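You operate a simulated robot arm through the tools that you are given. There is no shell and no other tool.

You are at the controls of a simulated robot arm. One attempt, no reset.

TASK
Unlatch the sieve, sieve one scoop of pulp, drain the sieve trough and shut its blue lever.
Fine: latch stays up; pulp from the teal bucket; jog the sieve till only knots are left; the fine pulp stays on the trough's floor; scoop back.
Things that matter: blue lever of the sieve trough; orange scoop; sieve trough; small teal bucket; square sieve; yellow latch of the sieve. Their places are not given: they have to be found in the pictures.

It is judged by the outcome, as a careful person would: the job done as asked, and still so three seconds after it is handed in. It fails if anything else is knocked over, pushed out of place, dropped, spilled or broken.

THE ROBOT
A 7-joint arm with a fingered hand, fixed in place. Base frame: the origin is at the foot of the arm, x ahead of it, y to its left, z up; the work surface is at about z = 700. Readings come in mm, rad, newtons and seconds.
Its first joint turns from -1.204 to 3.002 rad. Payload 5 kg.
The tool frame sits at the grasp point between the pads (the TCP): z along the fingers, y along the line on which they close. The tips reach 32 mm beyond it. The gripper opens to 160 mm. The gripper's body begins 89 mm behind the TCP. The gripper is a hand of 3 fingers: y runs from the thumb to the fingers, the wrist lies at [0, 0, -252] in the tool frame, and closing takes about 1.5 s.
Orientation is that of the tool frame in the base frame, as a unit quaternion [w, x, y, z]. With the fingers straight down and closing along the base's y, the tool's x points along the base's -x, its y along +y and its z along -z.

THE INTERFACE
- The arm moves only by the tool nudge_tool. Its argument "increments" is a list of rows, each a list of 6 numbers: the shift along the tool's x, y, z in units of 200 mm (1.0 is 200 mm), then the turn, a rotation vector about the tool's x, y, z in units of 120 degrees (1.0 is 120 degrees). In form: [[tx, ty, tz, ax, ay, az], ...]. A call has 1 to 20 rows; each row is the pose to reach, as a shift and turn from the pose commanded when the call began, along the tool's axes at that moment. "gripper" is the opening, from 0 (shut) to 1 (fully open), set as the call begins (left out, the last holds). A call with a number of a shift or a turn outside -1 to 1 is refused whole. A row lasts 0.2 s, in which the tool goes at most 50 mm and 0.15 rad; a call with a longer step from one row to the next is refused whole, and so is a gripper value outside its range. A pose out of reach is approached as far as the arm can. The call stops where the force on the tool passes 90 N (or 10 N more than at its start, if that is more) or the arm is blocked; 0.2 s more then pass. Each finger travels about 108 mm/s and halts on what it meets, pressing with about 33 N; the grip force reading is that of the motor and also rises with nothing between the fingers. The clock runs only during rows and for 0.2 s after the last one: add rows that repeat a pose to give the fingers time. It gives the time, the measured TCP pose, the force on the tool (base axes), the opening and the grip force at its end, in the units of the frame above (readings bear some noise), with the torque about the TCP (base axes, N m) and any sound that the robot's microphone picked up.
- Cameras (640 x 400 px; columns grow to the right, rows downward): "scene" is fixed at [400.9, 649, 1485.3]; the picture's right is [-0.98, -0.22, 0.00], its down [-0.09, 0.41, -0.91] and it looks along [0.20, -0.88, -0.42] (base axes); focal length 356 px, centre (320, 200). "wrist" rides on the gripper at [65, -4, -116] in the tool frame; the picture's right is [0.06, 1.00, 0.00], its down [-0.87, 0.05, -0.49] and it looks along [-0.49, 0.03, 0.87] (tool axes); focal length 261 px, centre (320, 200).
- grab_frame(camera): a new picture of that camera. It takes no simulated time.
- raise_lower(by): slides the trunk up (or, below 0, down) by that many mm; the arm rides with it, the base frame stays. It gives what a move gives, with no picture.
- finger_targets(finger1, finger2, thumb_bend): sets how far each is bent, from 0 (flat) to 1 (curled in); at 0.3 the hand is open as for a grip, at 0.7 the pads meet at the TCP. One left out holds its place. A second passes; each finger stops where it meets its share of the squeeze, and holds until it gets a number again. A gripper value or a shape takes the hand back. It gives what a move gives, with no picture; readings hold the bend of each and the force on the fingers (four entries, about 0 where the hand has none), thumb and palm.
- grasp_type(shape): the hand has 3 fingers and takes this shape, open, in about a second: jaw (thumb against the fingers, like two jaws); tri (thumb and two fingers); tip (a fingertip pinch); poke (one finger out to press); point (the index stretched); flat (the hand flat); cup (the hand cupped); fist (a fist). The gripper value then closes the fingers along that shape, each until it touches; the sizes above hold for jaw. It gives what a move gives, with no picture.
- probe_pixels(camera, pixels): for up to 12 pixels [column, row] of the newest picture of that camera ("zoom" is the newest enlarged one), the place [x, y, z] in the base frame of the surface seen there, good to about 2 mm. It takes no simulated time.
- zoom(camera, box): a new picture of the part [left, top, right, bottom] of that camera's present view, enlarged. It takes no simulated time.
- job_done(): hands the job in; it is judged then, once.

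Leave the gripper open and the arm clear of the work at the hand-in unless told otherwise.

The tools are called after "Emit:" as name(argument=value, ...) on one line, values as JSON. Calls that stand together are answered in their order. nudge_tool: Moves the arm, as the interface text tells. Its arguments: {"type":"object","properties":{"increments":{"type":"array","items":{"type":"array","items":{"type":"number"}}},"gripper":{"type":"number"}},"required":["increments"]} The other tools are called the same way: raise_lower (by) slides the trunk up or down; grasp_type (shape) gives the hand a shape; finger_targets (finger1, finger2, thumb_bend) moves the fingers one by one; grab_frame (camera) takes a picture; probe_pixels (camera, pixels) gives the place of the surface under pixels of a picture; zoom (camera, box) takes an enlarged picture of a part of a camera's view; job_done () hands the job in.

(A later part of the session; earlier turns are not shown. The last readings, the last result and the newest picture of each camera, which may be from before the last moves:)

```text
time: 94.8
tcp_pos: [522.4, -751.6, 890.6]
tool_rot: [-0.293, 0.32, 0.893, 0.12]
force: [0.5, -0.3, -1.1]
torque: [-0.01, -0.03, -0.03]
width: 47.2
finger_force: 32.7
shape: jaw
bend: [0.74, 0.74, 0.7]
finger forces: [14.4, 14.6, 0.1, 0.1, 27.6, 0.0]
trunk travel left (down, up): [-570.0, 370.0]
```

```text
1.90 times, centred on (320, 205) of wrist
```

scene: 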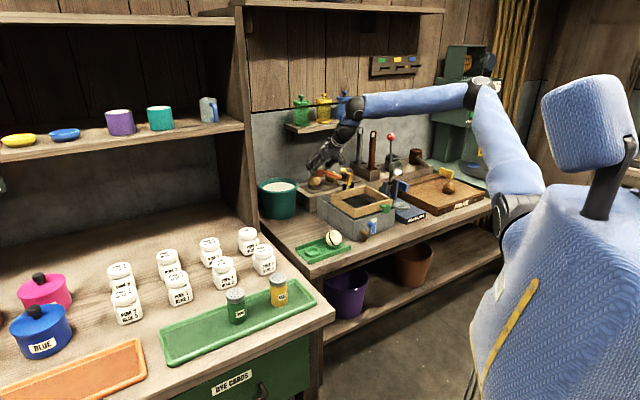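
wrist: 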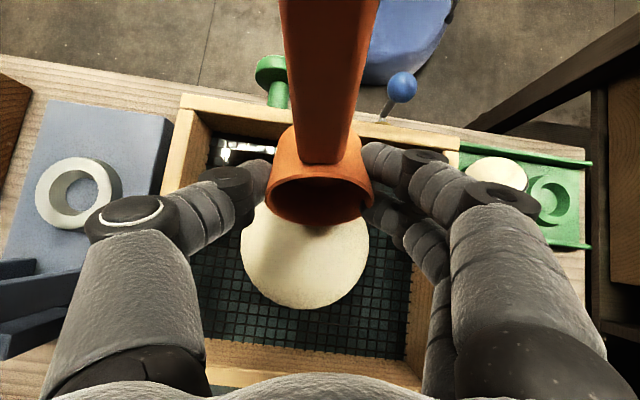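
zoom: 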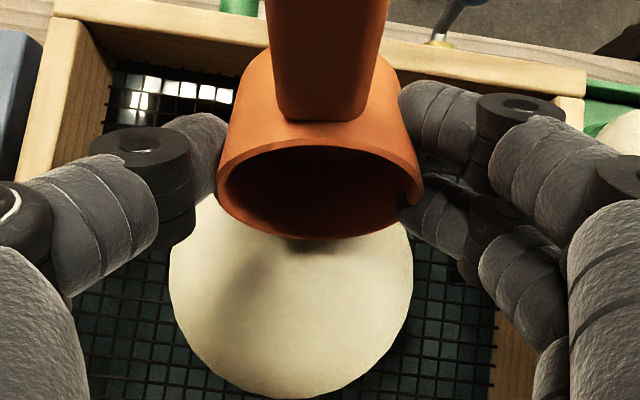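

Empty. Level the scoop back while rising 60 mm.

Emit:
nudge_tool(increments=[[0.018, 0, -0.024, 0, -0.03, 0], [0.036, 0, -0.048, 0, -0.095, 0], [0.054, 0, -0.072, 0, -0.16, 0], [0.072, 0, -0.096, 0, -0.225, 0], [0.09, 0, -0.12, 0, -0.29, 0], [0.108, 0, -0.144, 0, -0.355, 0], [0.126, 0, -0.168, 0, -0.42, 0], [0.144, 0, -0.192, 0, -0.485, 0], [0.162, 0, -0.216, 0, -0.55, 0], [0.18, 0, -0.24, 0, -0.615, 0], [0.18, 0, -0.24, 0, -0.625, 0]])

Emit:
grab_frame(camera="wrist")

Emit:
zoom(camera="scene", box=[310, 140, 410, 230])

```text
time: 97.2
tcp_pos: [521.6, -752.8, 949.8]
tool_rot: [0.312, 0.328, 0.886, -0.1]
force: [0.0, 0.0, -1.3]
torque: [0.0, 0.0, 0.01]
width: 46.7
finger_force: 32.4
shape: jaw
bend: [0.74, 0.74, 0.7]
finger forces: [14.3, 14.5, 0.0, 0.1, 27.3, 0.0]
trunk travel left (down, up): [-570.0, 370.0]
```

```text
taken
```

wrist: 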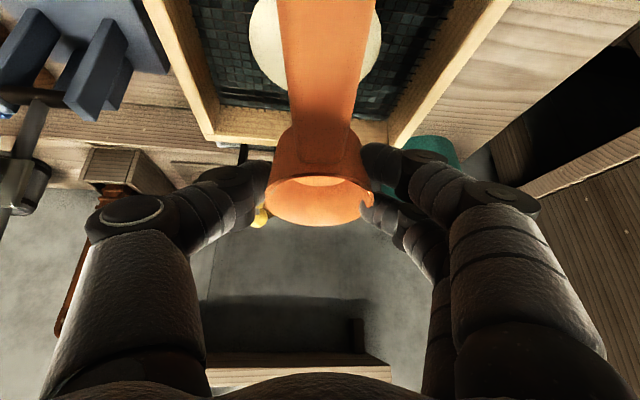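

```text
4.44 times, centred on (360, 185) of scene
```

zoom: 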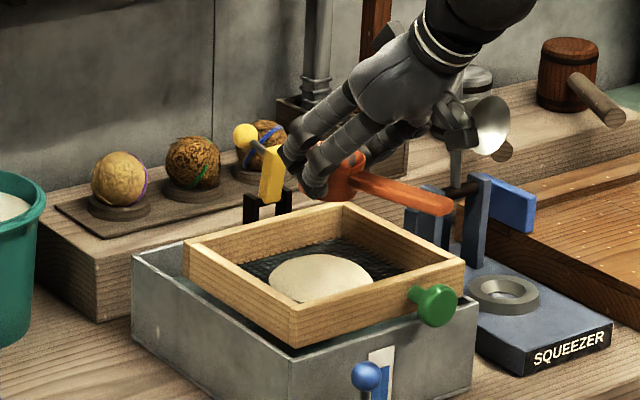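

Pulp sits on the sieve. Now return the scoop: turn to its original heading and move above its original spot.

Emit:
nudge_tool(increments=[[-0.078, 0.123, 0.057, 0.0276, -0.001, 0.0353], [-0.156, 0.246, 0.115, 0.0553, -0.002, 0.0705], [-0.234, 0.369, 0.172, 0.083, -0.003, 0.106], [-0.312, 0.492, 0.229, 0.1105, -0.0045, 0.141], [-0.39, 0.614, 0.286, 0.138, -0.0055, 0.176], [-0.468, 0.737, 0.344, 0.166, -0.0065, 0.2115], [-0.546, 0.86, 0.401, 0.193, -0.008, 0.247], [-0.624, 0.983, 0.458, 0.221, -0.009, 0.282], [-0.624, 0.983, 0.458, 0.221, -0.009, 0.282]])

Emit:
raise_lower(by=-120)

Emit:
grab_frame(camera="wrist")

Emit:
grab_frame(camera="scene")

```text
time: 99.2
tcp_pos: [768.1, -704.7, 956.9]
tool_rot: [0.25, 0.63, 0.705, -0.207]
force: [-0.2, -0.9, -1.1]
torque: [-0.02, 0.04, 0.0]
width: 46.5
finger_force: 33.0
shape: jaw
bend: [0.74, 0.74, 0.7]
finger forces: [13.6, 15.0, 0.0, 0.1, 27.9, 0.0]
trunk travel left (down, up): [-570.0, 370.0]
```

```text
time: 100.8
tcp_pos: [767.1, -701.2, 840.6]
tool_rot: [0.253, 0.63, 0.705, -0.207]
force: [0.0, 0.7, -1.6]
torque: [0.03, 0.02, 0.01]
width: 46.3
finger_force: 32.9
shape: jaw
bend: [0.74, 0.74, 0.7]
finger forces: [13.5, 15.0, 0.1, 0.1, 27.8, 0.0]
trunk travel left (down, up): [-450.0, 490.0]
```

```text
taken
```

wrist: 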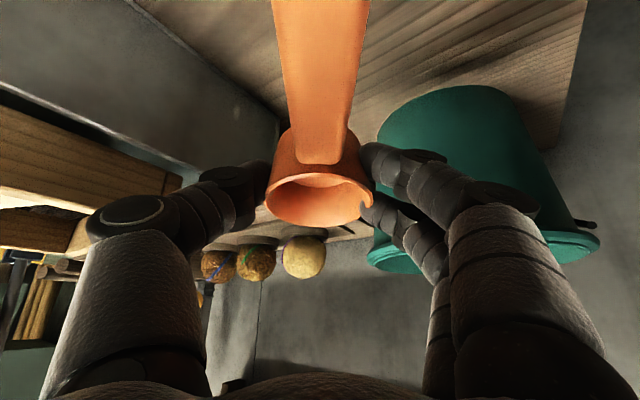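

```text
taken
```

scene: 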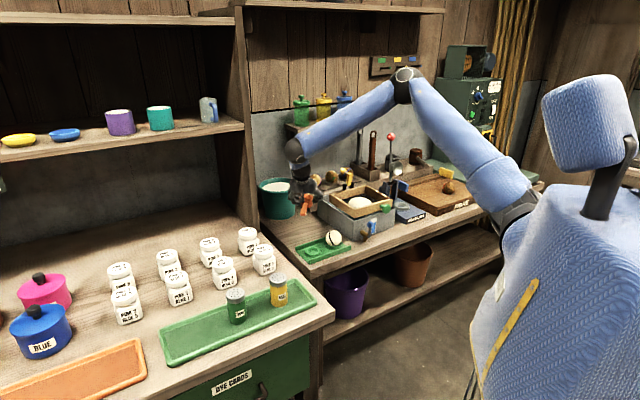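

Scoop is above its old spot with the old heading. Lower 92 mm, then gently down to contact.

Emit:
nudge_tool(increments=[[0.06, -0.003, 0.076, 0, 0, 0], [0.12, -0.007, 0.153, 0, 0, 0], [0.18, -0.01, 0.23, 0, 0, 0], [0.24, -0.014, 0.306, 0, 0, 0], [0.284, -0.016, 0.3625, 0, 0, 0], [0.284, -0.016, 0.3625, 0, 0, 0]])

Emit:
zoom(camera="scene", box=[265, 180, 345, 240])

```text
time: 102.2
tcp_pos: [768.0, -701.4, 747.9]
tool_rot: [0.252, 0.63, 0.705, -0.207]
force: [-1.0, 0.2, -1.2]
torque: [-0.01, 0.0, 0.0]
width: 46.5
finger_force: 32.7
shape: jaw
bend: [0.74, 0.74, 0.7]
finger forces: [13.5, 15.0, 0.0, 0.0, 27.8, 0.0]
trunk travel left (down, up): [-450.0, 490.0]
```

```text
6.67 times, centred on (305, 210) of scene
```

zoom: 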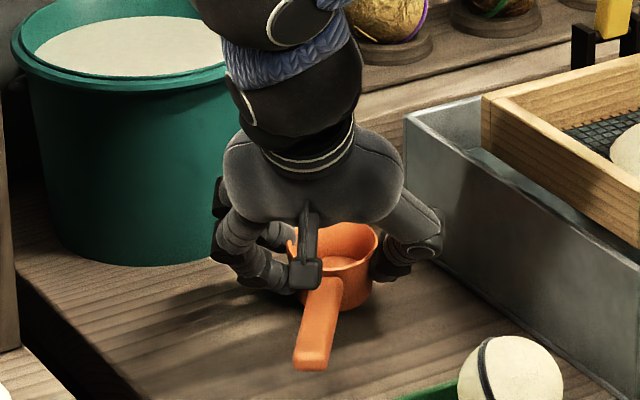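

Lower the last ~7 mm gently.

Emit:
nudge_tool(increments=[[0.006, 0, 0.008, 0, 0, 0], [0.012, 0, 0.016, 0, 0, 0], [0.018, 0, 0.0235, 0, 0, 0], [0.021, 0, 0.0275, 0, 0, 0]])

```text
time: 103.2
tcp_pos: [767.1, -701.5, 740.7]
tool_rot: [0.252, 0.63, 0.705, -0.208]
force: [0.4, -0.4, -0.8]
torque: [0.0, 0.01, 0.02]
width: 46.2
finger_force: 32.8
shape: jaw
bend: [0.74, 0.74, 0.7]
finger forces: [13.5, 15.0, 0.1, 0.0, 27.7, 0.0]
trunk travel left (down, up): [-450.0, 490.0]
```

No contact yet; 2 mm more.

Emit:
nudge_tool(increments=[[0.003, 0, 0.004, 0, 0, 0], [0.006, 0, 0.008, 0, 0, 0], [0.006, 0, 0.008, 0, 0, 0]])

Emit:
zoom(camera="scene", box=[280, 195, 330, 235])

```text
time: 104.0
tcp_pos: [766.9, -701.0, 740.4]
tool_rot: [0.253, 0.63, 0.704, -0.208]
force: [1.9, -3.1, 7.6]
torque: [0.04, -0.07, -0.02]
width: 46.6
finger_force: 32.8
shape: jaw
bend: [0.74, 0.74, 0.7]
finger forces: [16.1, 16.0, 0.1, 0.0, 27.6, 0.0]
trunk travel left (down, up): [-450.0, 490.0]
```

```text
10.00 times, centred on (305, 215) of scene
```

zoom: 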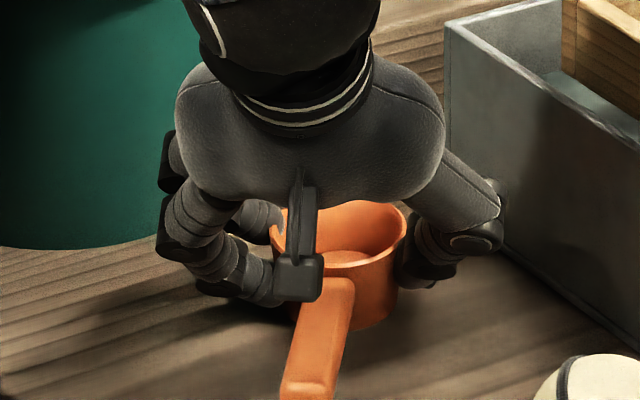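

Contact with the table (7.6 N up). Release: open the hand around the bowl, then back out along the tool axis.

Emit:
nudge_tool(increments=[[0, 0, 0, 0, 0, 0], [0, 0, 0, 0, 0, 0], [0, 0, 0, 0, 0, 0], [0, 0, 0, 0, 0, 0]], gripper=0.6)

Emit:
nudge_tool(increments=[[0, 0, -0.1, 0, 0, 0], [-0.03, 0, -0.25, 0, 0, 0], [-0.1, 0, -0.4, 0, 0, 0], [-0.2, 0, -0.55, 0, 0, 0], [-0.3, 0, -0.7, 0, 0, 0], [-0.3, 0, -0.7, 0, 0, 0]])

Emit:
grab_frame(camera="wrist")

Emit:
zoom(camera="scene", box=[255, 170, 335, 240])

```text
time: 105.0
tcp_pos: [766.8, -700.8, 737.2]
tool_rot: [0.253, 0.63, 0.705, -0.207]
force: [-1.1, 0.7, 0.3]
torque: [0.01, -0.01, 0.03]
width: 95.4
finger_force: 0.1
shape: jaw
bend: [0.71, 0.71, 0.7]
finger forces: [0.1, 0.0, 0.0, 0.0, 0.0, 0.1]
trunk travel left (down, up): [-450.0, 490.0]
```

```text
time: 106.3
tcp_pos: [758.0, -664.6, 886.7]
tool_rot: [0.252, 0.63, 0.705, -0.208]
force: [0.0, 0.0, -0.8]
torque: [0.02, 0.02, 0.0]
width: 95.5
finger_force: 0.1
shape: jaw
bend: [0.71, 0.71, 0.7]
finger forces: [0.0, 0.0, 0.1, 0.1, 0.0, 0.1]
trunk travel left (down, up): [-450.0, 490.0]
```

```text
taken
```

wrist: 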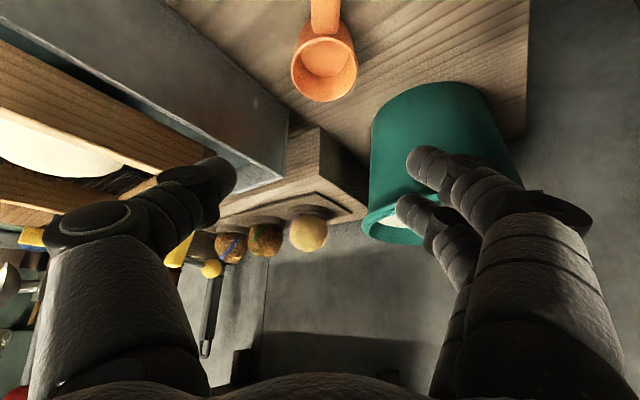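

```text
5.71 times, centred on (295, 205) of scene
```

zoom: 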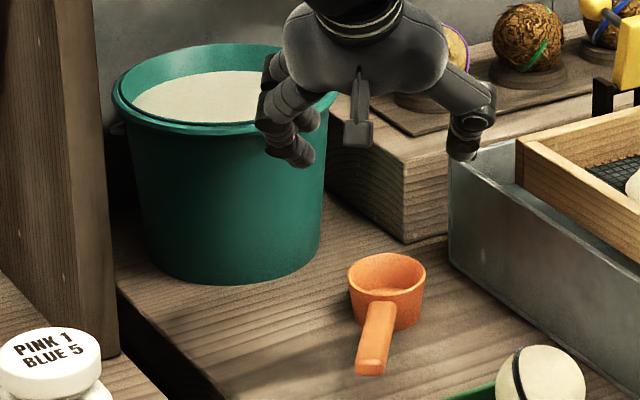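

Scoop is back at its place. Next the jogging: go upright and move to look at the green knob.

Emit:
nudge_tool(increments=[[-0.037, 0, -0.047, 0, 0.063, 0], [-0.074, 0, -0.094, 0, 0.127, 0], [-0.111, 0, -0.141, 0, 0.19, 0], [-0.148, 0, -0.189, 0, 0.253, 0], [-0.185, 0, -0.236, 0, 0.317, 0], [-0.185, 0, -0.236, 0, 0.317, 0]])

```text
time: 107.8
tcp_pos: [756.0, -663.7, 946.1]
tool_rot: [0.009, 0.663, 0.749, 0.01]
force: [-0.3, -0.1, 0.3]
torque: [-0.02, -0.02, -0.01]
width: 95.6
finger_force: 0.0
shape: jaw
bend: [0.71, 0.71, 0.7]
finger forces: [0.0, 0.0, 0.1, 0.1, 0.0, 0.1]
trunk travel left (down, up): [-450.0, 490.0]
```

Turn back to the sieve's orientation while moving over to the knob.

Emit:
nudge_tool(increments=[[0.019, -0.137, -0.027, 0, 0, -0.0635], [0.037, -0.274, -0.054, 0, 0, -0.127], [0.056, -0.41, -0.081, 0, 0, -0.19], [0.075, -0.547, -0.108, 0, 0, -0.254], [0.0935, -0.684, -0.135, 0, 0, -0.3175], [0.0935, -0.684, -0.135, 0, 0, -0.3175]])

Emit:
nudge_tool(increments=[[0.12, -0.12, 0, 0, 0, 0], [0.25, -0.24, 0, 0, 0, 0], [0.37, -0.36, 0, 0, 0, 0], [0.495, -0.48, 0, 0, 0, 0], [0.495, -0.48, 0, 0, 0, 0]])

Emit:
grab_frame(camera="wrist")

Emit:
zoom(camera="scene", box=[320, 170, 410, 240])

```text
time: 109.2
tcp_pos: [618.5, -665.2, 968.3]
tool_rot: [0.011, 0.382, 0.924, 0.005]
force: [0.6, -0.1, 0.9]
torque: [0.0, 0.02, 0.02]
width: 95.6
finger_force: 0.0
shape: jaw
bend: [0.71, 0.71, 0.7]
finger forces: [0.0, 0.0, 0.1, 0.0, 0.0, 0.0]
trunk travel left (down, up): [-450.0, 490.0]
```

```text
time: 110.3
tcp_pos: [480.6, -658.4, 964.6]
tool_rot: [0.012, 0.382, 0.924, 0.006]
force: [-0.1, 0.1, 0.4]
torque: [-0.02, 0.02, -0.03]
width: 95.8
finger_force: 0.0
shape: jaw
bend: [0.71, 0.71, 0.7]
finger forces: [0.1, 0.0, 0.1, 0.0, 0.0, 0.1]
trunk travel left (down, up): [-450.0, 490.0]
```

```text
taken
```

wrist: 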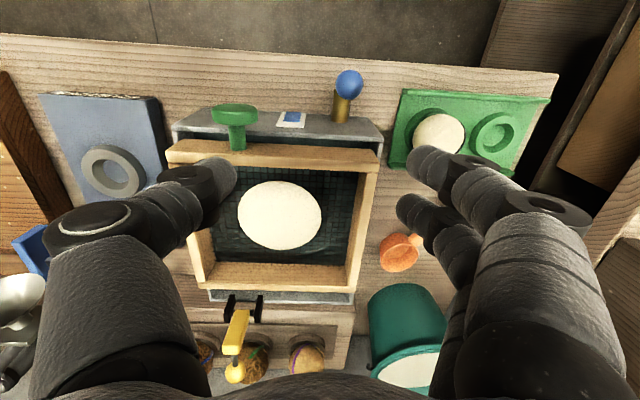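

```text
5.71 times, centred on (365, 205) of scene
```

zoom: 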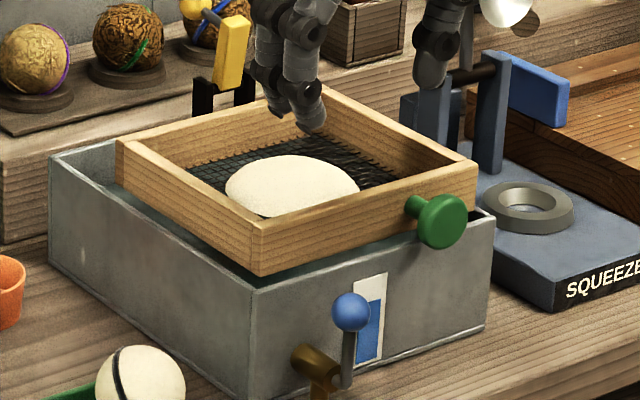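

The knob's disc is at (235,115) with stem to (238,145). Zoom and probe.

Emit:
zoom(camera="wrist", box=[190, 70, 310, 170])

Emit:
probe_pixels(camera="zoom", pixels=[[145, 155], [250, 155], [200, 155], [200, 190], [205, 250], [205, 300], [180, 220], [228, 220], [200, 140], [120, 290], [300, 285], [205, 320]])

Emit:
zoom(camera="scene", box=[368, 195, 408, 225])

Emit:
probe_pixels(camera="zoom", pixels=[[290, 185], [290, 90], [290, 270], [245, 170], [330, 190], [200, 150], [205, 165], [190, 100], [400, 120], [400, 200]])

```text
4.00 times, centred on (250, 120) of wrist
```

zoom: 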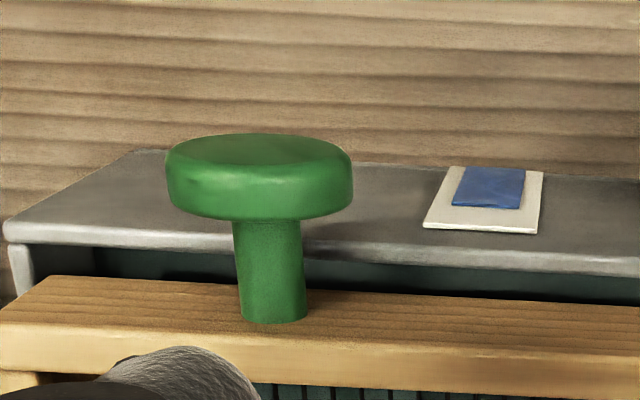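

```text
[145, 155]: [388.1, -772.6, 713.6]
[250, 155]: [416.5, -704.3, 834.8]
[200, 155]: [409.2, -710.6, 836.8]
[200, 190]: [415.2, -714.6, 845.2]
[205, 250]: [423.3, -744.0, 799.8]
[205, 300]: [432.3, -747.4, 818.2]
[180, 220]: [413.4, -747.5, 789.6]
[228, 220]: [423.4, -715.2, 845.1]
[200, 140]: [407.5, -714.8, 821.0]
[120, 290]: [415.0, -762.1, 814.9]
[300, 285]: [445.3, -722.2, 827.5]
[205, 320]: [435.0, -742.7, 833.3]
```

```text
13.33 times, centred on (388, 210) of scene
```

zoom: 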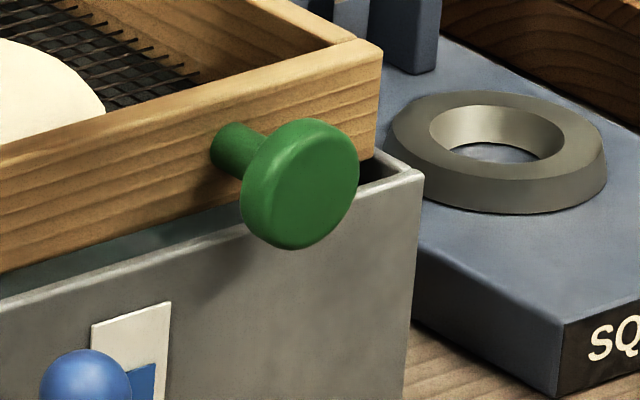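

```text
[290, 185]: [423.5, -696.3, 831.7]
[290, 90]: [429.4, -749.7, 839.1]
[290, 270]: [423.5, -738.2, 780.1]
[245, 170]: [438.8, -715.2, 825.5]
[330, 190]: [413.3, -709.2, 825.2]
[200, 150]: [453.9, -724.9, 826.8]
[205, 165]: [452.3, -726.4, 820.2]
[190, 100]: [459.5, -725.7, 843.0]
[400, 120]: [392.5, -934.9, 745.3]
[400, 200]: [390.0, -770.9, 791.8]
```

Knob: disc Ø40 centred (u −798, v −198, z 826), 12 mm thick, stem behind it. I'll pinch the disc's upper edge front/back: turn the hand 90° above it.

Emit:
nudge_tool(increments=[[0.003, -0.033, 0.01, 0, 0, 0.0682], [0.006, -0.066, 0.02, 0, 0, 0.1364], [0.01, -0.1, 0.03, 0, 0, 0.2045], [0.013, -0.13, 0.04, 0, 0, 0.2727], [0.017, -0.164, 0.05, 0, 0, 0.3409], [0.02, -0.2, 0.06, 0, 0, 0.409], [0.023, -0.23, 0.07, 0, 0, 0.4773], [0.027, -0.26, 0.08, 0, 0, 0.5455], [0.03, -0.295, 0.09, 0, 0, 0.6136], [0.033, -0.33, 0.1, 0, 0, 0.6818], [0.037, -0.36, 0.11, 0, 0, 0.75], [0.037, -0.36, 0.11, 0, 0, 0.75]], gripper=0.3)

Emit:
grab_frame(camera="wrist")

Emit:
grab_frame(camera="scene")

```text
time: 113.0
tcp_pos: [423.2, -704.4, 942.1]
tool_rot: [0.005, 0.924, 0.383, 0.012]
force: [0.6, 0.3, 0.5]
torque: [0.01, 0.02, 0.01]
width: 48.6
finger_force: 0.1
shape: jaw
bend: [0.73, 0.73, 0.7]
finger forces: [0.1, 0.0, 0.0, 0.0, 0.1, 0.0]
trunk travel left (down, up): [-450.0, 490.0]
```

```text
taken
```

wrist: 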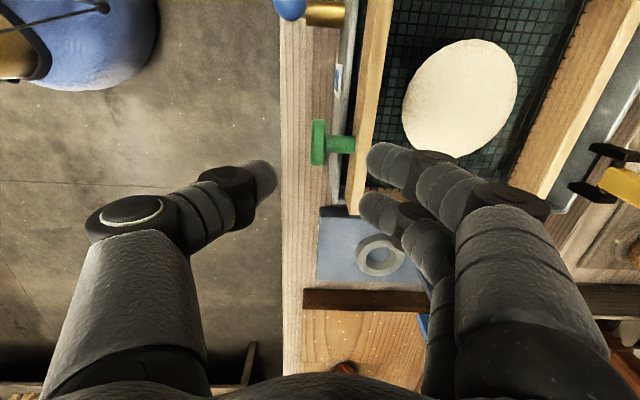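

```text
taken
```

scene: 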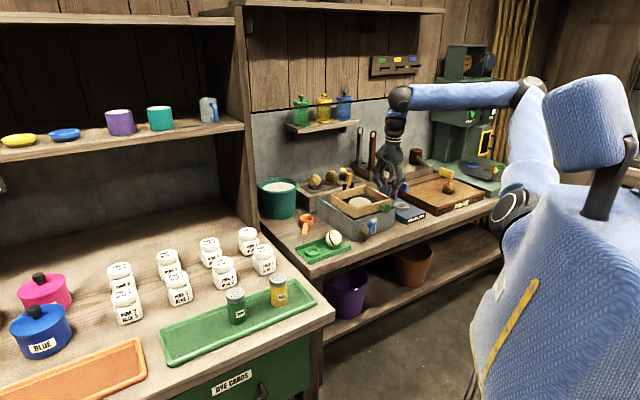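

Hand turned fine. The knob is at (333,143); probe it here.

Emit:
zoom(camera="wrist", box=[290, 100, 380, 180])

Emit:
probe_pixels(camera="zoom", pixels=[[200, 210], [225, 215], [245, 215], [270, 215], [320, 215], [400, 215], [430, 210], [230, 120], [230, 310], [320, 180], [320, 245], [450, 250]])

```text
5.00 times, centred on (335, 140) of wrist
```

zoom: 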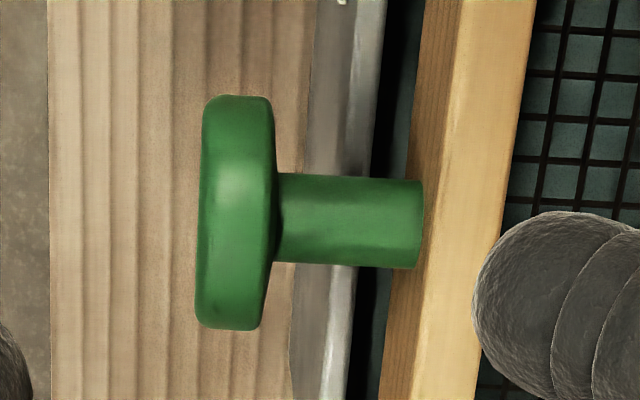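

```text
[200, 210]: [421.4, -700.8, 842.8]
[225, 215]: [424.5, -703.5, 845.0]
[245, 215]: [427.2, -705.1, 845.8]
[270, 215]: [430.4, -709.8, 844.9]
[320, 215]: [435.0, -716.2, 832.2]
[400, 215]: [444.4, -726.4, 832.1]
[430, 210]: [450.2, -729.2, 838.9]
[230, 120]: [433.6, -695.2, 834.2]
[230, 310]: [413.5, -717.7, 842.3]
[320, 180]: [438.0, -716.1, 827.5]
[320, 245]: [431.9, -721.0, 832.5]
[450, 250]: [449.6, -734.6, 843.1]
```

Disc spans u −806…−794, top z 846; 28 mm gap to the frame. Narrow the opening to 28 mm and descend with tips to z≈838.

Emit:
nudge_tool(increments=[[0, 0.012, 0, 0, 0, 0], [0, 0.012, 0.1, 0, 0, 0], [0, 0.012, 0.2, 0, 0, 0], [0, 0.012, 0.28, 0, 0, 0], [0, 0.012, 0.32, 0, 0, 0], [0, 0.012, 0.355, 0, 0, 0], [0, 0.012, 0.355, 0, 0, 0]], gripper=0.18)

Emit:
grab_frame(camera="wrist")

Emit:
zoom(camera="scene", box=[358, 175, 418, 225])

```text
time: 114.5
tcp_pos: [428.6, -706.6, 872.6]
tool_rot: [0.005, 0.924, 0.383, 0.013]
force: [-1.1, 1.3, 4.8]
torque: [-0.07, -0.05, -0.03]
width: 28.8
finger_force: 0.1
shape: jaw
bend: [0.73, 0.73, 0.7]
finger forces: [1.9, 2.4, 0.0, 0.0, 0.0, 0.1]
trunk travel left (down, up): [-450.0, 490.0]
```

```text
taken
```

wrist: 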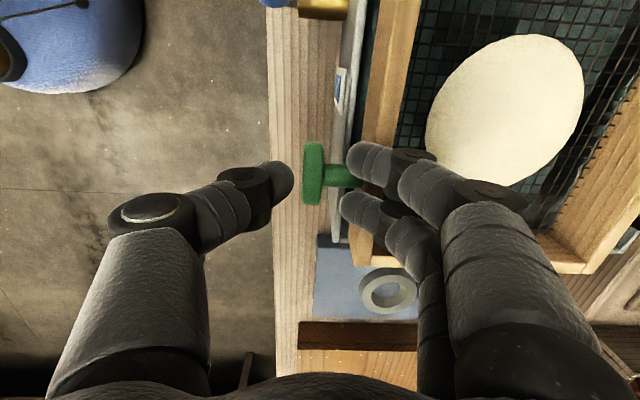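

```text
8.00 times, centred on (388, 200) of scene
```

zoom: 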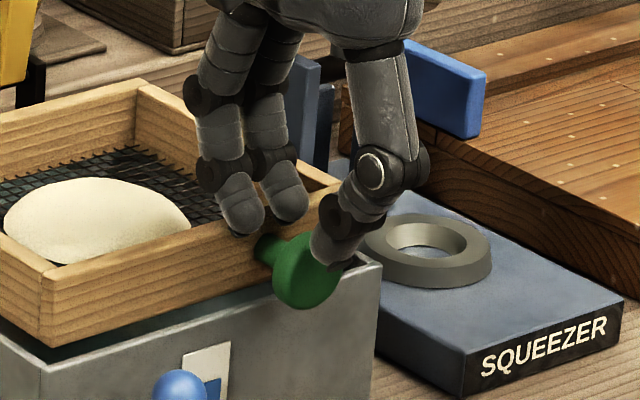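

Fingers touch the frame's top edge (4.8 N). Lift 8 mm, shift 6 mm toward the front, and lower again.

Emit:
nudge_tool(increments=[[0, 0, -0.04, 0, 0, 0], [0, -0.032, -0.04, 0, 0, 0], [0, -0.032, -0.04, 0, 0, 0], [0, -0.032, 0.0, 0, 0, 0], [0, -0.032, 0.015, 0, 0, 0], [0, -0.032, 0.015, 0, 0, 0]], gripper=0.155)

Emit:
zoom(camera="wrist", box=[260, 110, 420, 240])

Emit:
zoom(camera="scene", box=[358, 175, 418, 225])

```text
time: 116.0
tcp_pos: [423.4, -701.6, 868.2]
tool_rot: [0.004, 0.924, 0.383, 0.012]
force: [-0.2, -0.7, 0.1]
torque: [-0.01, 0.0, -0.03]
width: 25.3
finger_force: 0.1
shape: jaw
bend: [0.73, 0.73, 0.7]
finger forces: [0.0, 0.0, 0.1, 0.1, 0.1, 0.1]
trunk travel left (down, up): [-450.0, 490.0]
```

```text
3.08 times, centred on (340, 175) of wrist
```

zoom: 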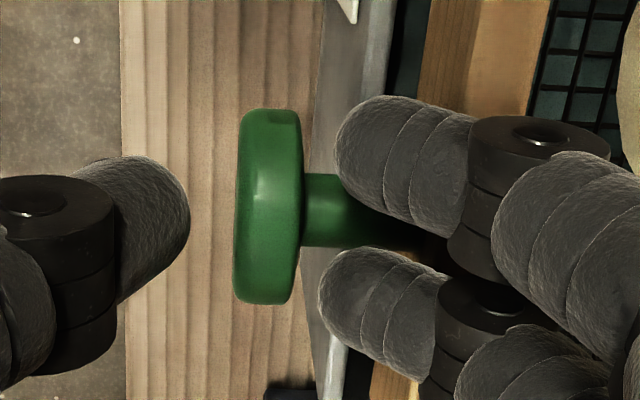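

```text
8.00 times, centred on (388, 200) of scene
```

zoom: 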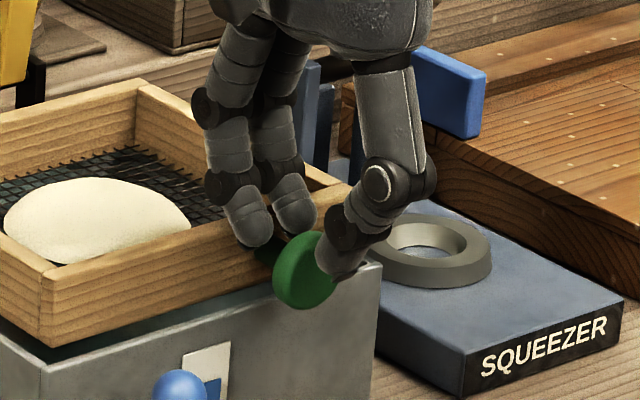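

Fingers are now in the gap behind the disc, thumb in front. Close on the disc.

Emit:
nudge_tool(increments=[[0, 0, 0, 0, 0, 0], [0, 0, 0, 0, 0, 0], [0, 0, 0, 0, 0, 0], [0, 0, 0, 0, 0, 0]], gripper=0)

Emit:
zoom(camera="wrist", box=[260, 110, 420, 240])

Emit:
zoom(camera="scene", box=[340, 170, 410, 225])

```text
time: 117.0
tcp_pos: [423.0, -701.9, 868.9]
tool_rot: [0.005, 0.924, 0.382, 0.013]
force: [3.5, -1.9, 11.2]
torque: [0.01, -0.11, -0.08]
width: 0.1
finger_force: 33.0
shape: jaw
bend: [0.67, 0.71, 0.74]
finger forces: [15.4, 12.4, 0.0, 0.0, 45.2, 0.0]
trunk travel left (down, up): [-450.0, 490.0]
```

```text
3.08 times, centred on (340, 175) of wrist
```

zoom: 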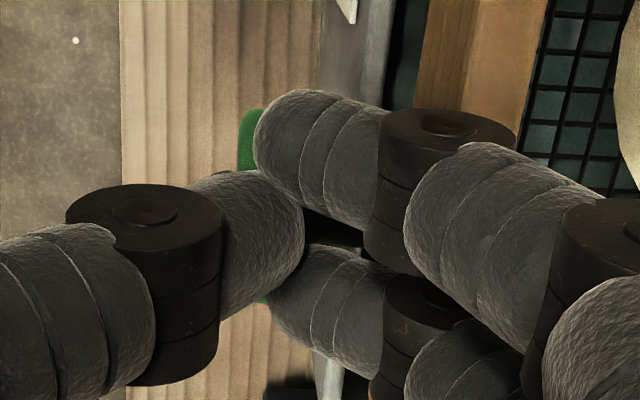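

```text
7.27 times, centred on (375, 198) of scene
```

zoom: 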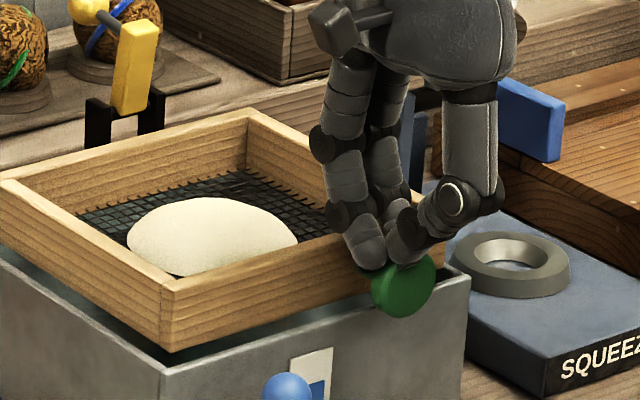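

The tips slid over the disc's top edge. Reopen, go 5 mm lower, and close only to a 15 mm gap so the disc is caged rather than squeezed.

Emit:
nudge_tool(increments=[[0, 0, -0.02, 0, 0, 0], [0, 0, -0.02, 0, 0, 0], [0, 0, -0.02, 0, 0, 0], [0, 0, 0.0, 0, 0, 0], [0, 0, 0.028, 0, 0, 0], [0, 0, 0.028, 0, 0, 0]], gripper=0.165)

Emit:
nudge_tool(increments=[[0, 0, 0, 0, 0, 0], [0, 0, 0, 0, 0, 0], [0, 0, 0, 0, 0, 0]], gripper=0.09)

Emit:
zoom(camera="wrist", box=[260, 110, 420, 240])

Emit:
zoom(camera="scene", box=[340, 170, 410, 225])

```text
time: 118.3
tcp_pos: [421.6, -701.8, 863.9]
tool_rot: [0.005, 0.924, 0.382, 0.013]
force: [-2.0, -3.4, 14.9]
torque: [-0.55, -0.15, -0.07]
width: 26.9
finger_force: 0.0
shape: jaw
bend: [0.73, 0.74, 0.7]
finger forces: [1.1, 14.9, 0.1, 0.0, 0.0, 0.0]
trunk travel left (down, up): [-450.0, 490.0]
```

```text
time: 119.2
tcp_pos: [421.6, -703.1, 865.5]
tool_rot: [0.005, 0.924, 0.383, 0.013]
force: [-1.8, -13.1, 25.6]
torque: [-0.98, -0.18, -0.09]
width: 18.0
finger_force: 0.0
shape: jaw
bend: [0.72, 0.73, 0.7]
finger forces: [0.0, 28.5, 0.0, 0.0, 0.1, 0.1]
trunk travel left (down, up): [-450.0, 490.0]
```

```text
3.08 times, centred on (340, 175) of wrist
```

zoom: 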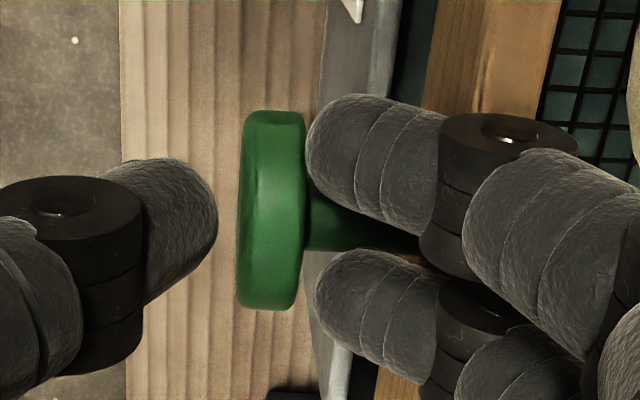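

```text
7.27 times, centred on (375, 198) of scene
```

zoom: 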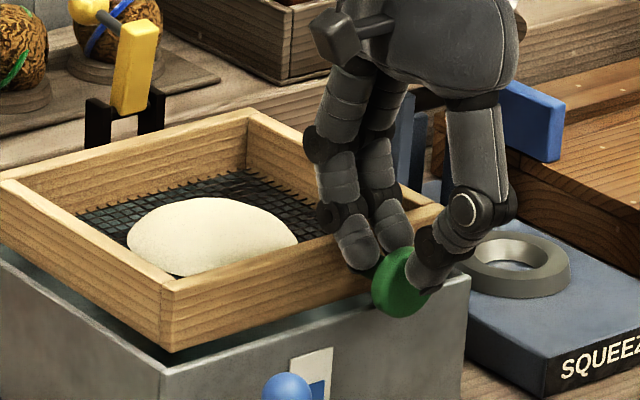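

One finger presses the stem; raise 3 mm to relieve and try a short push-pull.

Emit:
nudge_tool(increments=[[0, 0, -0.013, 0, 0, 0], [0, 0.0, -0.013, 0, 0, 0], [0, 0.0, -0.013, 0, 0, 0]], gripper=0.07)

Emit:
nudge_tool(increments=[[0, 0.05, 0, 0, 0, 0], [0, 0.1, 0, 0, 0, 0], [0, 0.15, 0, 0, 0, 0], [0, 0.15, 0, 0, 0, 0]])

Emit:
zoom(camera="wrist", box=[260, 110, 420, 240])

Emit:
zoom(camera="scene", box=[330, 165, 410, 225])

```text
time: 120.0
tcp_pos: [423.5, -700.1, 864.9]
tool_rot: [0.003, 0.924, 0.383, 0.013]
force: [0.0, -3.7, 8.8]
torque: [-0.23, -0.04, -0.01]
width: 12.8
finger_force: 0.1
shape: jaw
bend: [0.71, 0.72, 0.7]
finger forces: [0.1, 8.2, 0.0, 0.0, 0.1, 0.0]
trunk travel left (down, up): [-450.0, 490.0]
```

```text
time: 121.0
tcp_pos: [443.9, -723.0, 866.5]
tool_rot: [0.004, 0.923, 0.384, 0.012]
force: [-0.5, 3.3, 3.8]
torque: [0.1, 0.09, -0.05]
width: 12.0
finger_force: 0.1
shape: jaw
bend: [0.71, 0.71, 0.7]
finger forces: [0.1, 1.0, 0.0, 0.0, 3.4, 0.0]
trunk travel left (down, up): [-450.0, 490.0]
```

```text
3.08 times, centred on (340, 175) of wrist
```

zoom: 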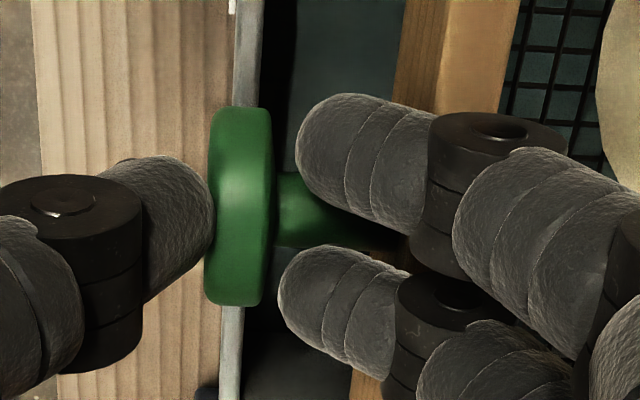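

```text
6.67 times, centred on (370, 195) of scene
```

zoom: 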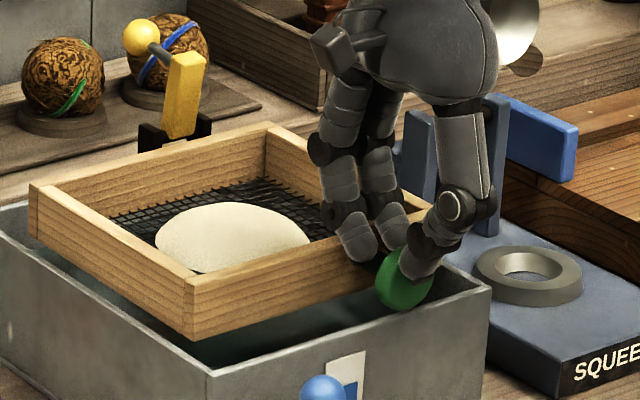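

The sieve slides easily (3-4 N). Now a jog of one stroke forward and back to test pulling.

Emit:
nudge_tool(increments=[[0, -0.06, 0, 0, 0, 0], [0, -0.12, 0, 0, 0, 0], [0, -0.18, 0, 0, 0, 0], [0, -0.18, 0, 0, 0, 0]])

Emit:
zoom(camera="wrist", box=[260, 110, 420, 240])

Emit:
zoom(camera="scene", box=[330, 165, 410, 225])

```text
time: 122.0
tcp_pos: [417.6, -698.5, 865.0]
tool_rot: [0.005, 0.924, 0.382, 0.012]
force: [-0.2, -12.4, 18.5]
torque: [-0.78, -0.19, -0.14]
width: 13.9
finger_force: 0.0
shape: jaw
bend: [0.71, 0.72, 0.7]
finger forces: [1.4, 20.6, 0.0, 0.1, 0.1, 0.0]
trunk travel left (down, up): [-450.0, 490.0]
```

```text
3.08 times, centred on (340, 175) of wrist
```

zoom: 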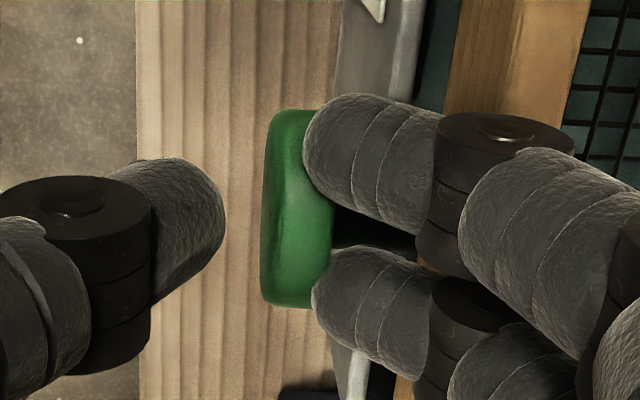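

```text
6.67 times, centred on (370, 195) of scene
```

zoom: 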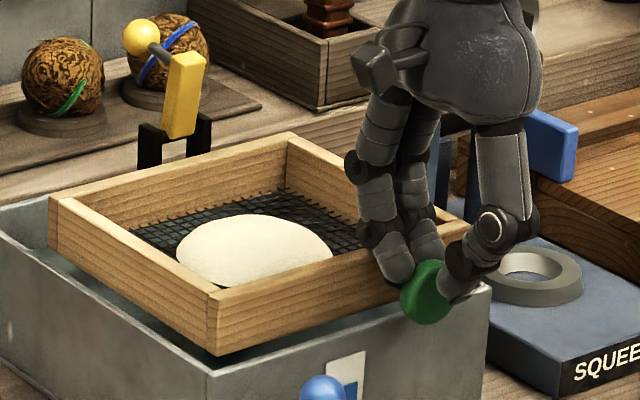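

Both pushing and pulling work. Now several jog cycles of ~42 mm.

Emit:
nudge_tool(increments=[[0, 0.1, 0, 0, 0, 0], [0, 0.2, 0, 0, 0, 0], [0, 0.24, 0, 0, 0, 0], [0, 0.13, 0, 0, 0, 0], [0, 0.03, 0, 0, 0, 0], [0, 0.13, 0, 0, 0, 0], [0, 0.23, 0, 0, 0, 0], [0, 0.24, 0, 0, 0, 0], [0, 0.13, 0, 0, 0, 0], [0, 0.03, 0, 0, 0, 0], [0, 0.13, 0, 0, 0, 0], [0, 0.23, 0, 0, 0, 0], [0, 0.24, 0, 0, 0, 0], [0, 0.13, 0, 0, 0, 0], [0, 0.03, 0, 0, 0, 0], [0, 0.13, 0, 0, 0, 0], [0, 0.23, 0, 0, 0, 0], [0, 0.24, 0, 0, 0, 0], [0, 0.13, 0, 0, 0, 0], [0, 0.03, 0, 0, 0, 0]])

Emit:
grab_frame(camera="wrist")

Emit:
zoom(camera="scene", box=[330, 165, 410, 225])

```text
time: 126.2
tcp_pos: [424.9, -704.0, 865.4]
tool_rot: [0.006, 0.924, 0.383, 0.013]
force: [-0.4, -3.1, 5.3]
torque: [-0.21, -0.04, -0.04]
width: 11.7
finger_force: 0.0
shape: jaw
bend: [0.71, 0.72, 0.7]
finger forces: [0.0, 6.1, 0.0, 0.0, 0.0, 0.1]
trunk travel left (down, up): [-450.0, 490.0]
```

```text
taken
```

wrist: 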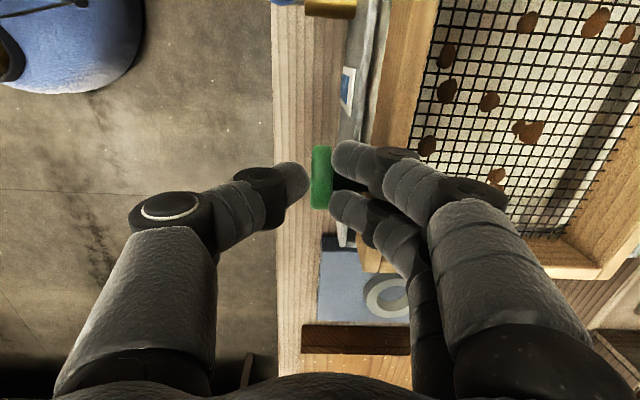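

```text
6.67 times, centred on (370, 195) of scene
```

zoom: 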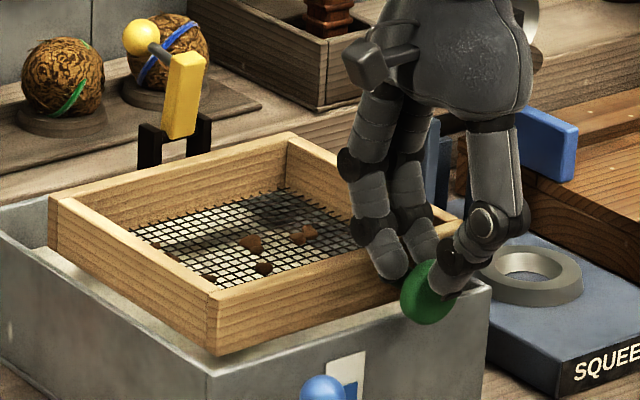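

Only brown knots remain on the mesh, and the fine pulp is white in the trough. Zoom to confirm.

Emit:
zoom(camera="wrist", box=[400, 0, 640, 250])

Emit:
zoom(camera="scene", box=[340, 180, 390, 215])

Emit:
zoom(camera="scene", box=[355, 205, 395, 240])

```text
1.60 times, centred on (520, 125) of wrist
```

zoom: 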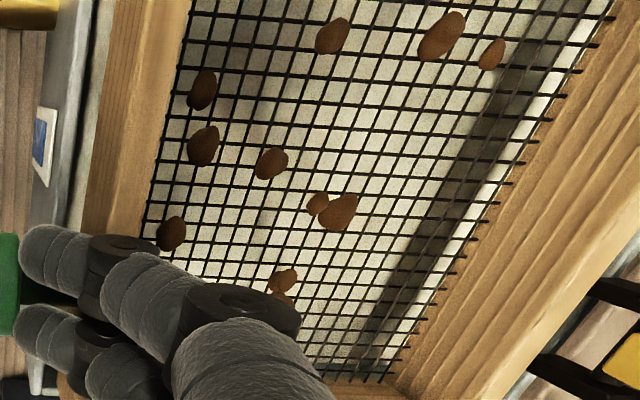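

```text
11.43 times, centred on (365, 198) of scene
```

zoom: 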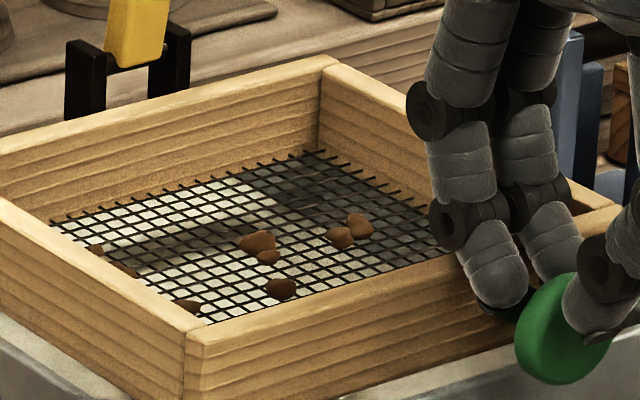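

```text
11.43 times, centred on (375, 222) of scene
```

zoom: 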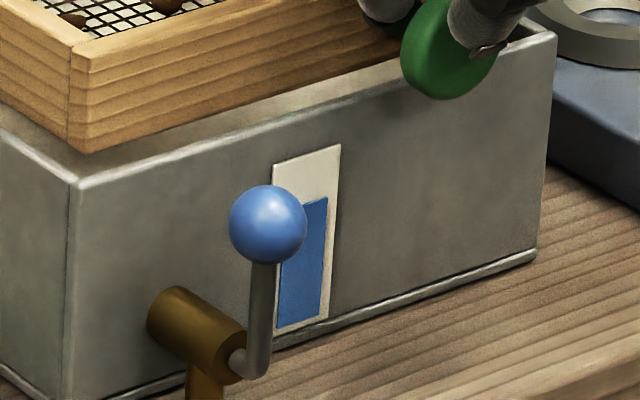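

Only knots left. Open the fingers and lift off the knob.

Emit:
nudge_tool(increments=[[0, 0, 0, 0, 0, 0], [0, 0, 0, 0, 0, 0], [0, 0, -0.05, 0, 0, 0], [0, 0, -0.15, 0, 0, 0], [0, 0, -0.3, 0, 0, 0], [0, 0, -0.45, 0, 0, 0], [0, 0, -0.6, 0, 0, 0], [0, 0, -0.6, 0, 0, 0]], gripper=0.16)

Emit:
grab_frame(camera="wrist")

Emit:
zoom(camera="scene", box=[320, 165, 410, 240])

```text
time: 128.0
tcp_pos: [421.4, -702.2, 985.2]
tool_rot: [0.004, 0.924, 0.383, 0.013]
force: [-0.3, 0.6, -0.4]
torque: [0.0, -0.03, -0.01]
width: 25.4
finger_force: 0.1
shape: jaw
bend: [0.73, 0.73, 0.7]
finger forces: [0.0, 0.1, 0.0, 0.0, 0.1, 0.0]
trunk travel left (down, up): [-450.0, 490.0]
```

```text
taken
```

wrist: 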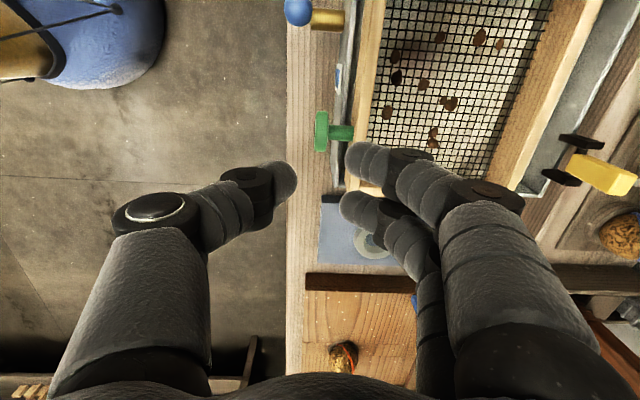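

```text
5.33 times, centred on (365, 202) of scene
```

zoom: 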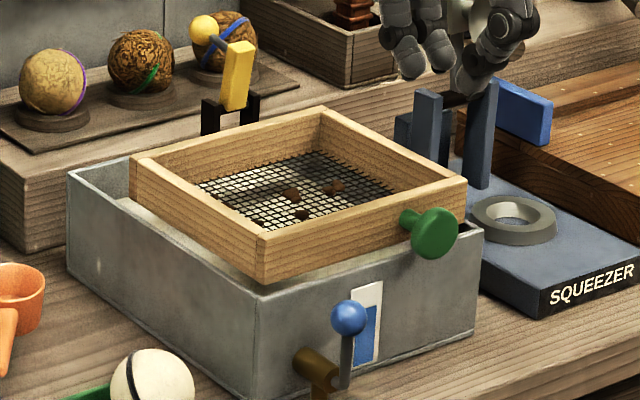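

Now the blue lever (ball ≈(476,-614,809)). Move above it, keeping this orientation (closing front–back).

Emit:
nudge_tool(increments=[[0.17, -0.04, 0.04, 0, 0, 0], [0.33, -0.08, 0.08, 0, 0, 0], [0.5, -0.118, 0.125, 0, 0, 0], [0.5, -0.118, 0.125, 0, 0, 0]], gripper=0.35)

Emit:
grab_frame(camera="wrist")

Emit:
zoom(camera="scene", box=[345, 200, 405, 245])

```text
time: 128.9
tcp_pos: [476.3, -611.8, 959.1]
tool_rot: [0.005, 0.924, 0.382, 0.013]
force: [0.2, -0.2, 0.0]
torque: [0.0, -0.02, 0.01]
width: 55.6
finger_force: 0.1
shape: jaw
bend: [0.73, 0.73, 0.7]
finger forces: [0.1, 0.0, 0.0, 0.1, 0.1, 0.0]
trunk travel left (down, up): [-450.0, 490.0]
```

```text
taken
```

wrist: 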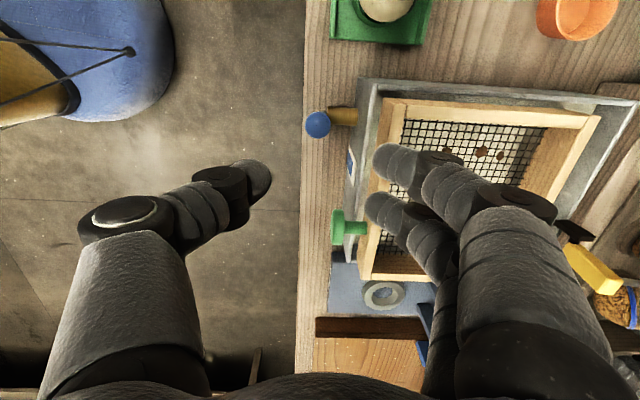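

```text
8.89 times, centred on (375, 222) of scene
```

zoom: 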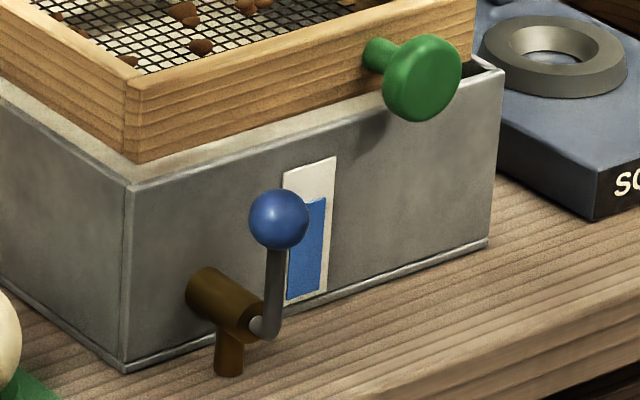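

Probe lever ball, rod, valve and gauge.

Emit:
probe_pixels(camera="zoom", pixels=[[279, 218], [275, 265], [274, 300], [265, 325], [235, 310], [205, 290], [228, 355], [310, 240], [312, 205], [305, 290], [330, 165], [300, 350]])

Emit:
zoom(camera="wrist", box=[290, 80, 380, 160])

Emit:
probe_pixels(camera="zoom", pixels=[[190, 225], [130, 225], [250, 225], [190, 160], [190, 290], [270, 180], [330, 180], [300, 190], [100, 225], [430, 120]])

```text
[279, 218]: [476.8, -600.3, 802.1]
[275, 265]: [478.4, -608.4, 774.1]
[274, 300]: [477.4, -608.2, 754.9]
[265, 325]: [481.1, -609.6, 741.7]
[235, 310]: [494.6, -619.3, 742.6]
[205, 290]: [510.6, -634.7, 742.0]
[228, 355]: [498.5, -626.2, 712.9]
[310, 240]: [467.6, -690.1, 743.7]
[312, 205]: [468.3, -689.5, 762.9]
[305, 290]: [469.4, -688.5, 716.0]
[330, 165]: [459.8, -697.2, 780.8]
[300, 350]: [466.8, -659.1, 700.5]
```

```text
5.00 times, centred on (335, 120) of wrist
```

zoom: 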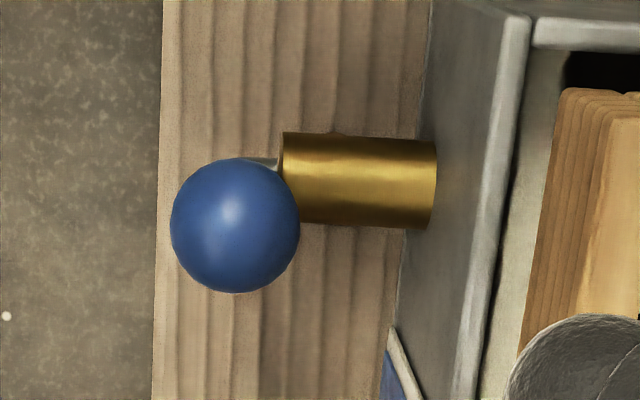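

```text
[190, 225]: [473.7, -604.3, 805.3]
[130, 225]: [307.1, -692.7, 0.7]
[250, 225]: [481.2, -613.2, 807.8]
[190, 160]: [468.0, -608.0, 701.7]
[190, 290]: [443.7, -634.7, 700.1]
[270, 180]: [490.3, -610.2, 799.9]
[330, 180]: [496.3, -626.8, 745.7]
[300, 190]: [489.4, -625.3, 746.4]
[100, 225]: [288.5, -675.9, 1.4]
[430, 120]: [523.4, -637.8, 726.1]
```

Ball centre ≈(478,-612,796); barrel axis along u at z≈734. I descend with a 36 mm opening around the ball.

Emit:
nudge_tool(increments=[[0, 0.004, 0.12, 0, 0, 0], [0, 0.004, 0.28, 0, 0, 0], [0, 0.004, 0.44, 0, 0, 0], [0, 0.004, 0.58, 0, 0, 0], [0, 0.004, 0.68, 0, 0, 0], [0, 0.004, 0.74, 0, 0, 0], [0, 0.004, 0.775, 0, 0, 0], [0, 0.004, 0.775, 0, 0, 0]], gripper=0.24)

Emit:
grab_frame(camera="wrist")

Emit:
zoom(camera="scene", box=[345, 195, 405, 245])

```text
time: 130.8
tcp_pos: [478.6, -613.1, 811.8]
tool_rot: [0.008, 0.923, 0.384, 0.016]
force: [-8.0, 5.2, 48.0]
torque: [-1.88, -1.42, -0.11]
width: 38.0
finger_force: 0.0
shape: jaw
bend: [0.74, 0.75, 0.7]
finger forces: [14.1, 34.1, 0.0, 0.0, 0.1, 0.0]
trunk travel left (down, up): [-450.0, 490.0]
```

```text
taken
```

wrist: 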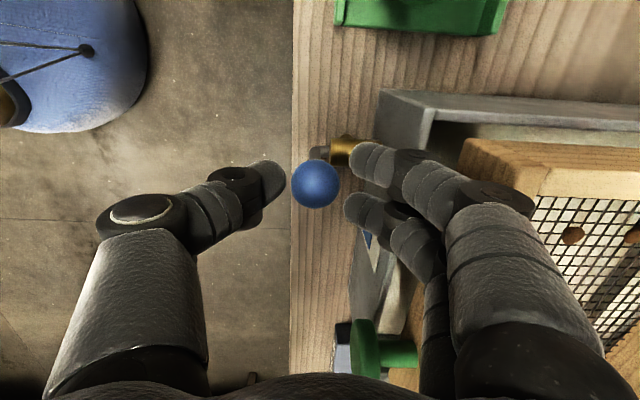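

```text
8.00 times, centred on (375, 220) of scene
```

zoom: 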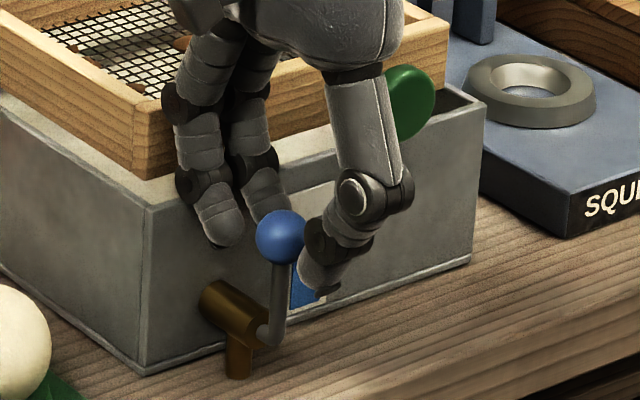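

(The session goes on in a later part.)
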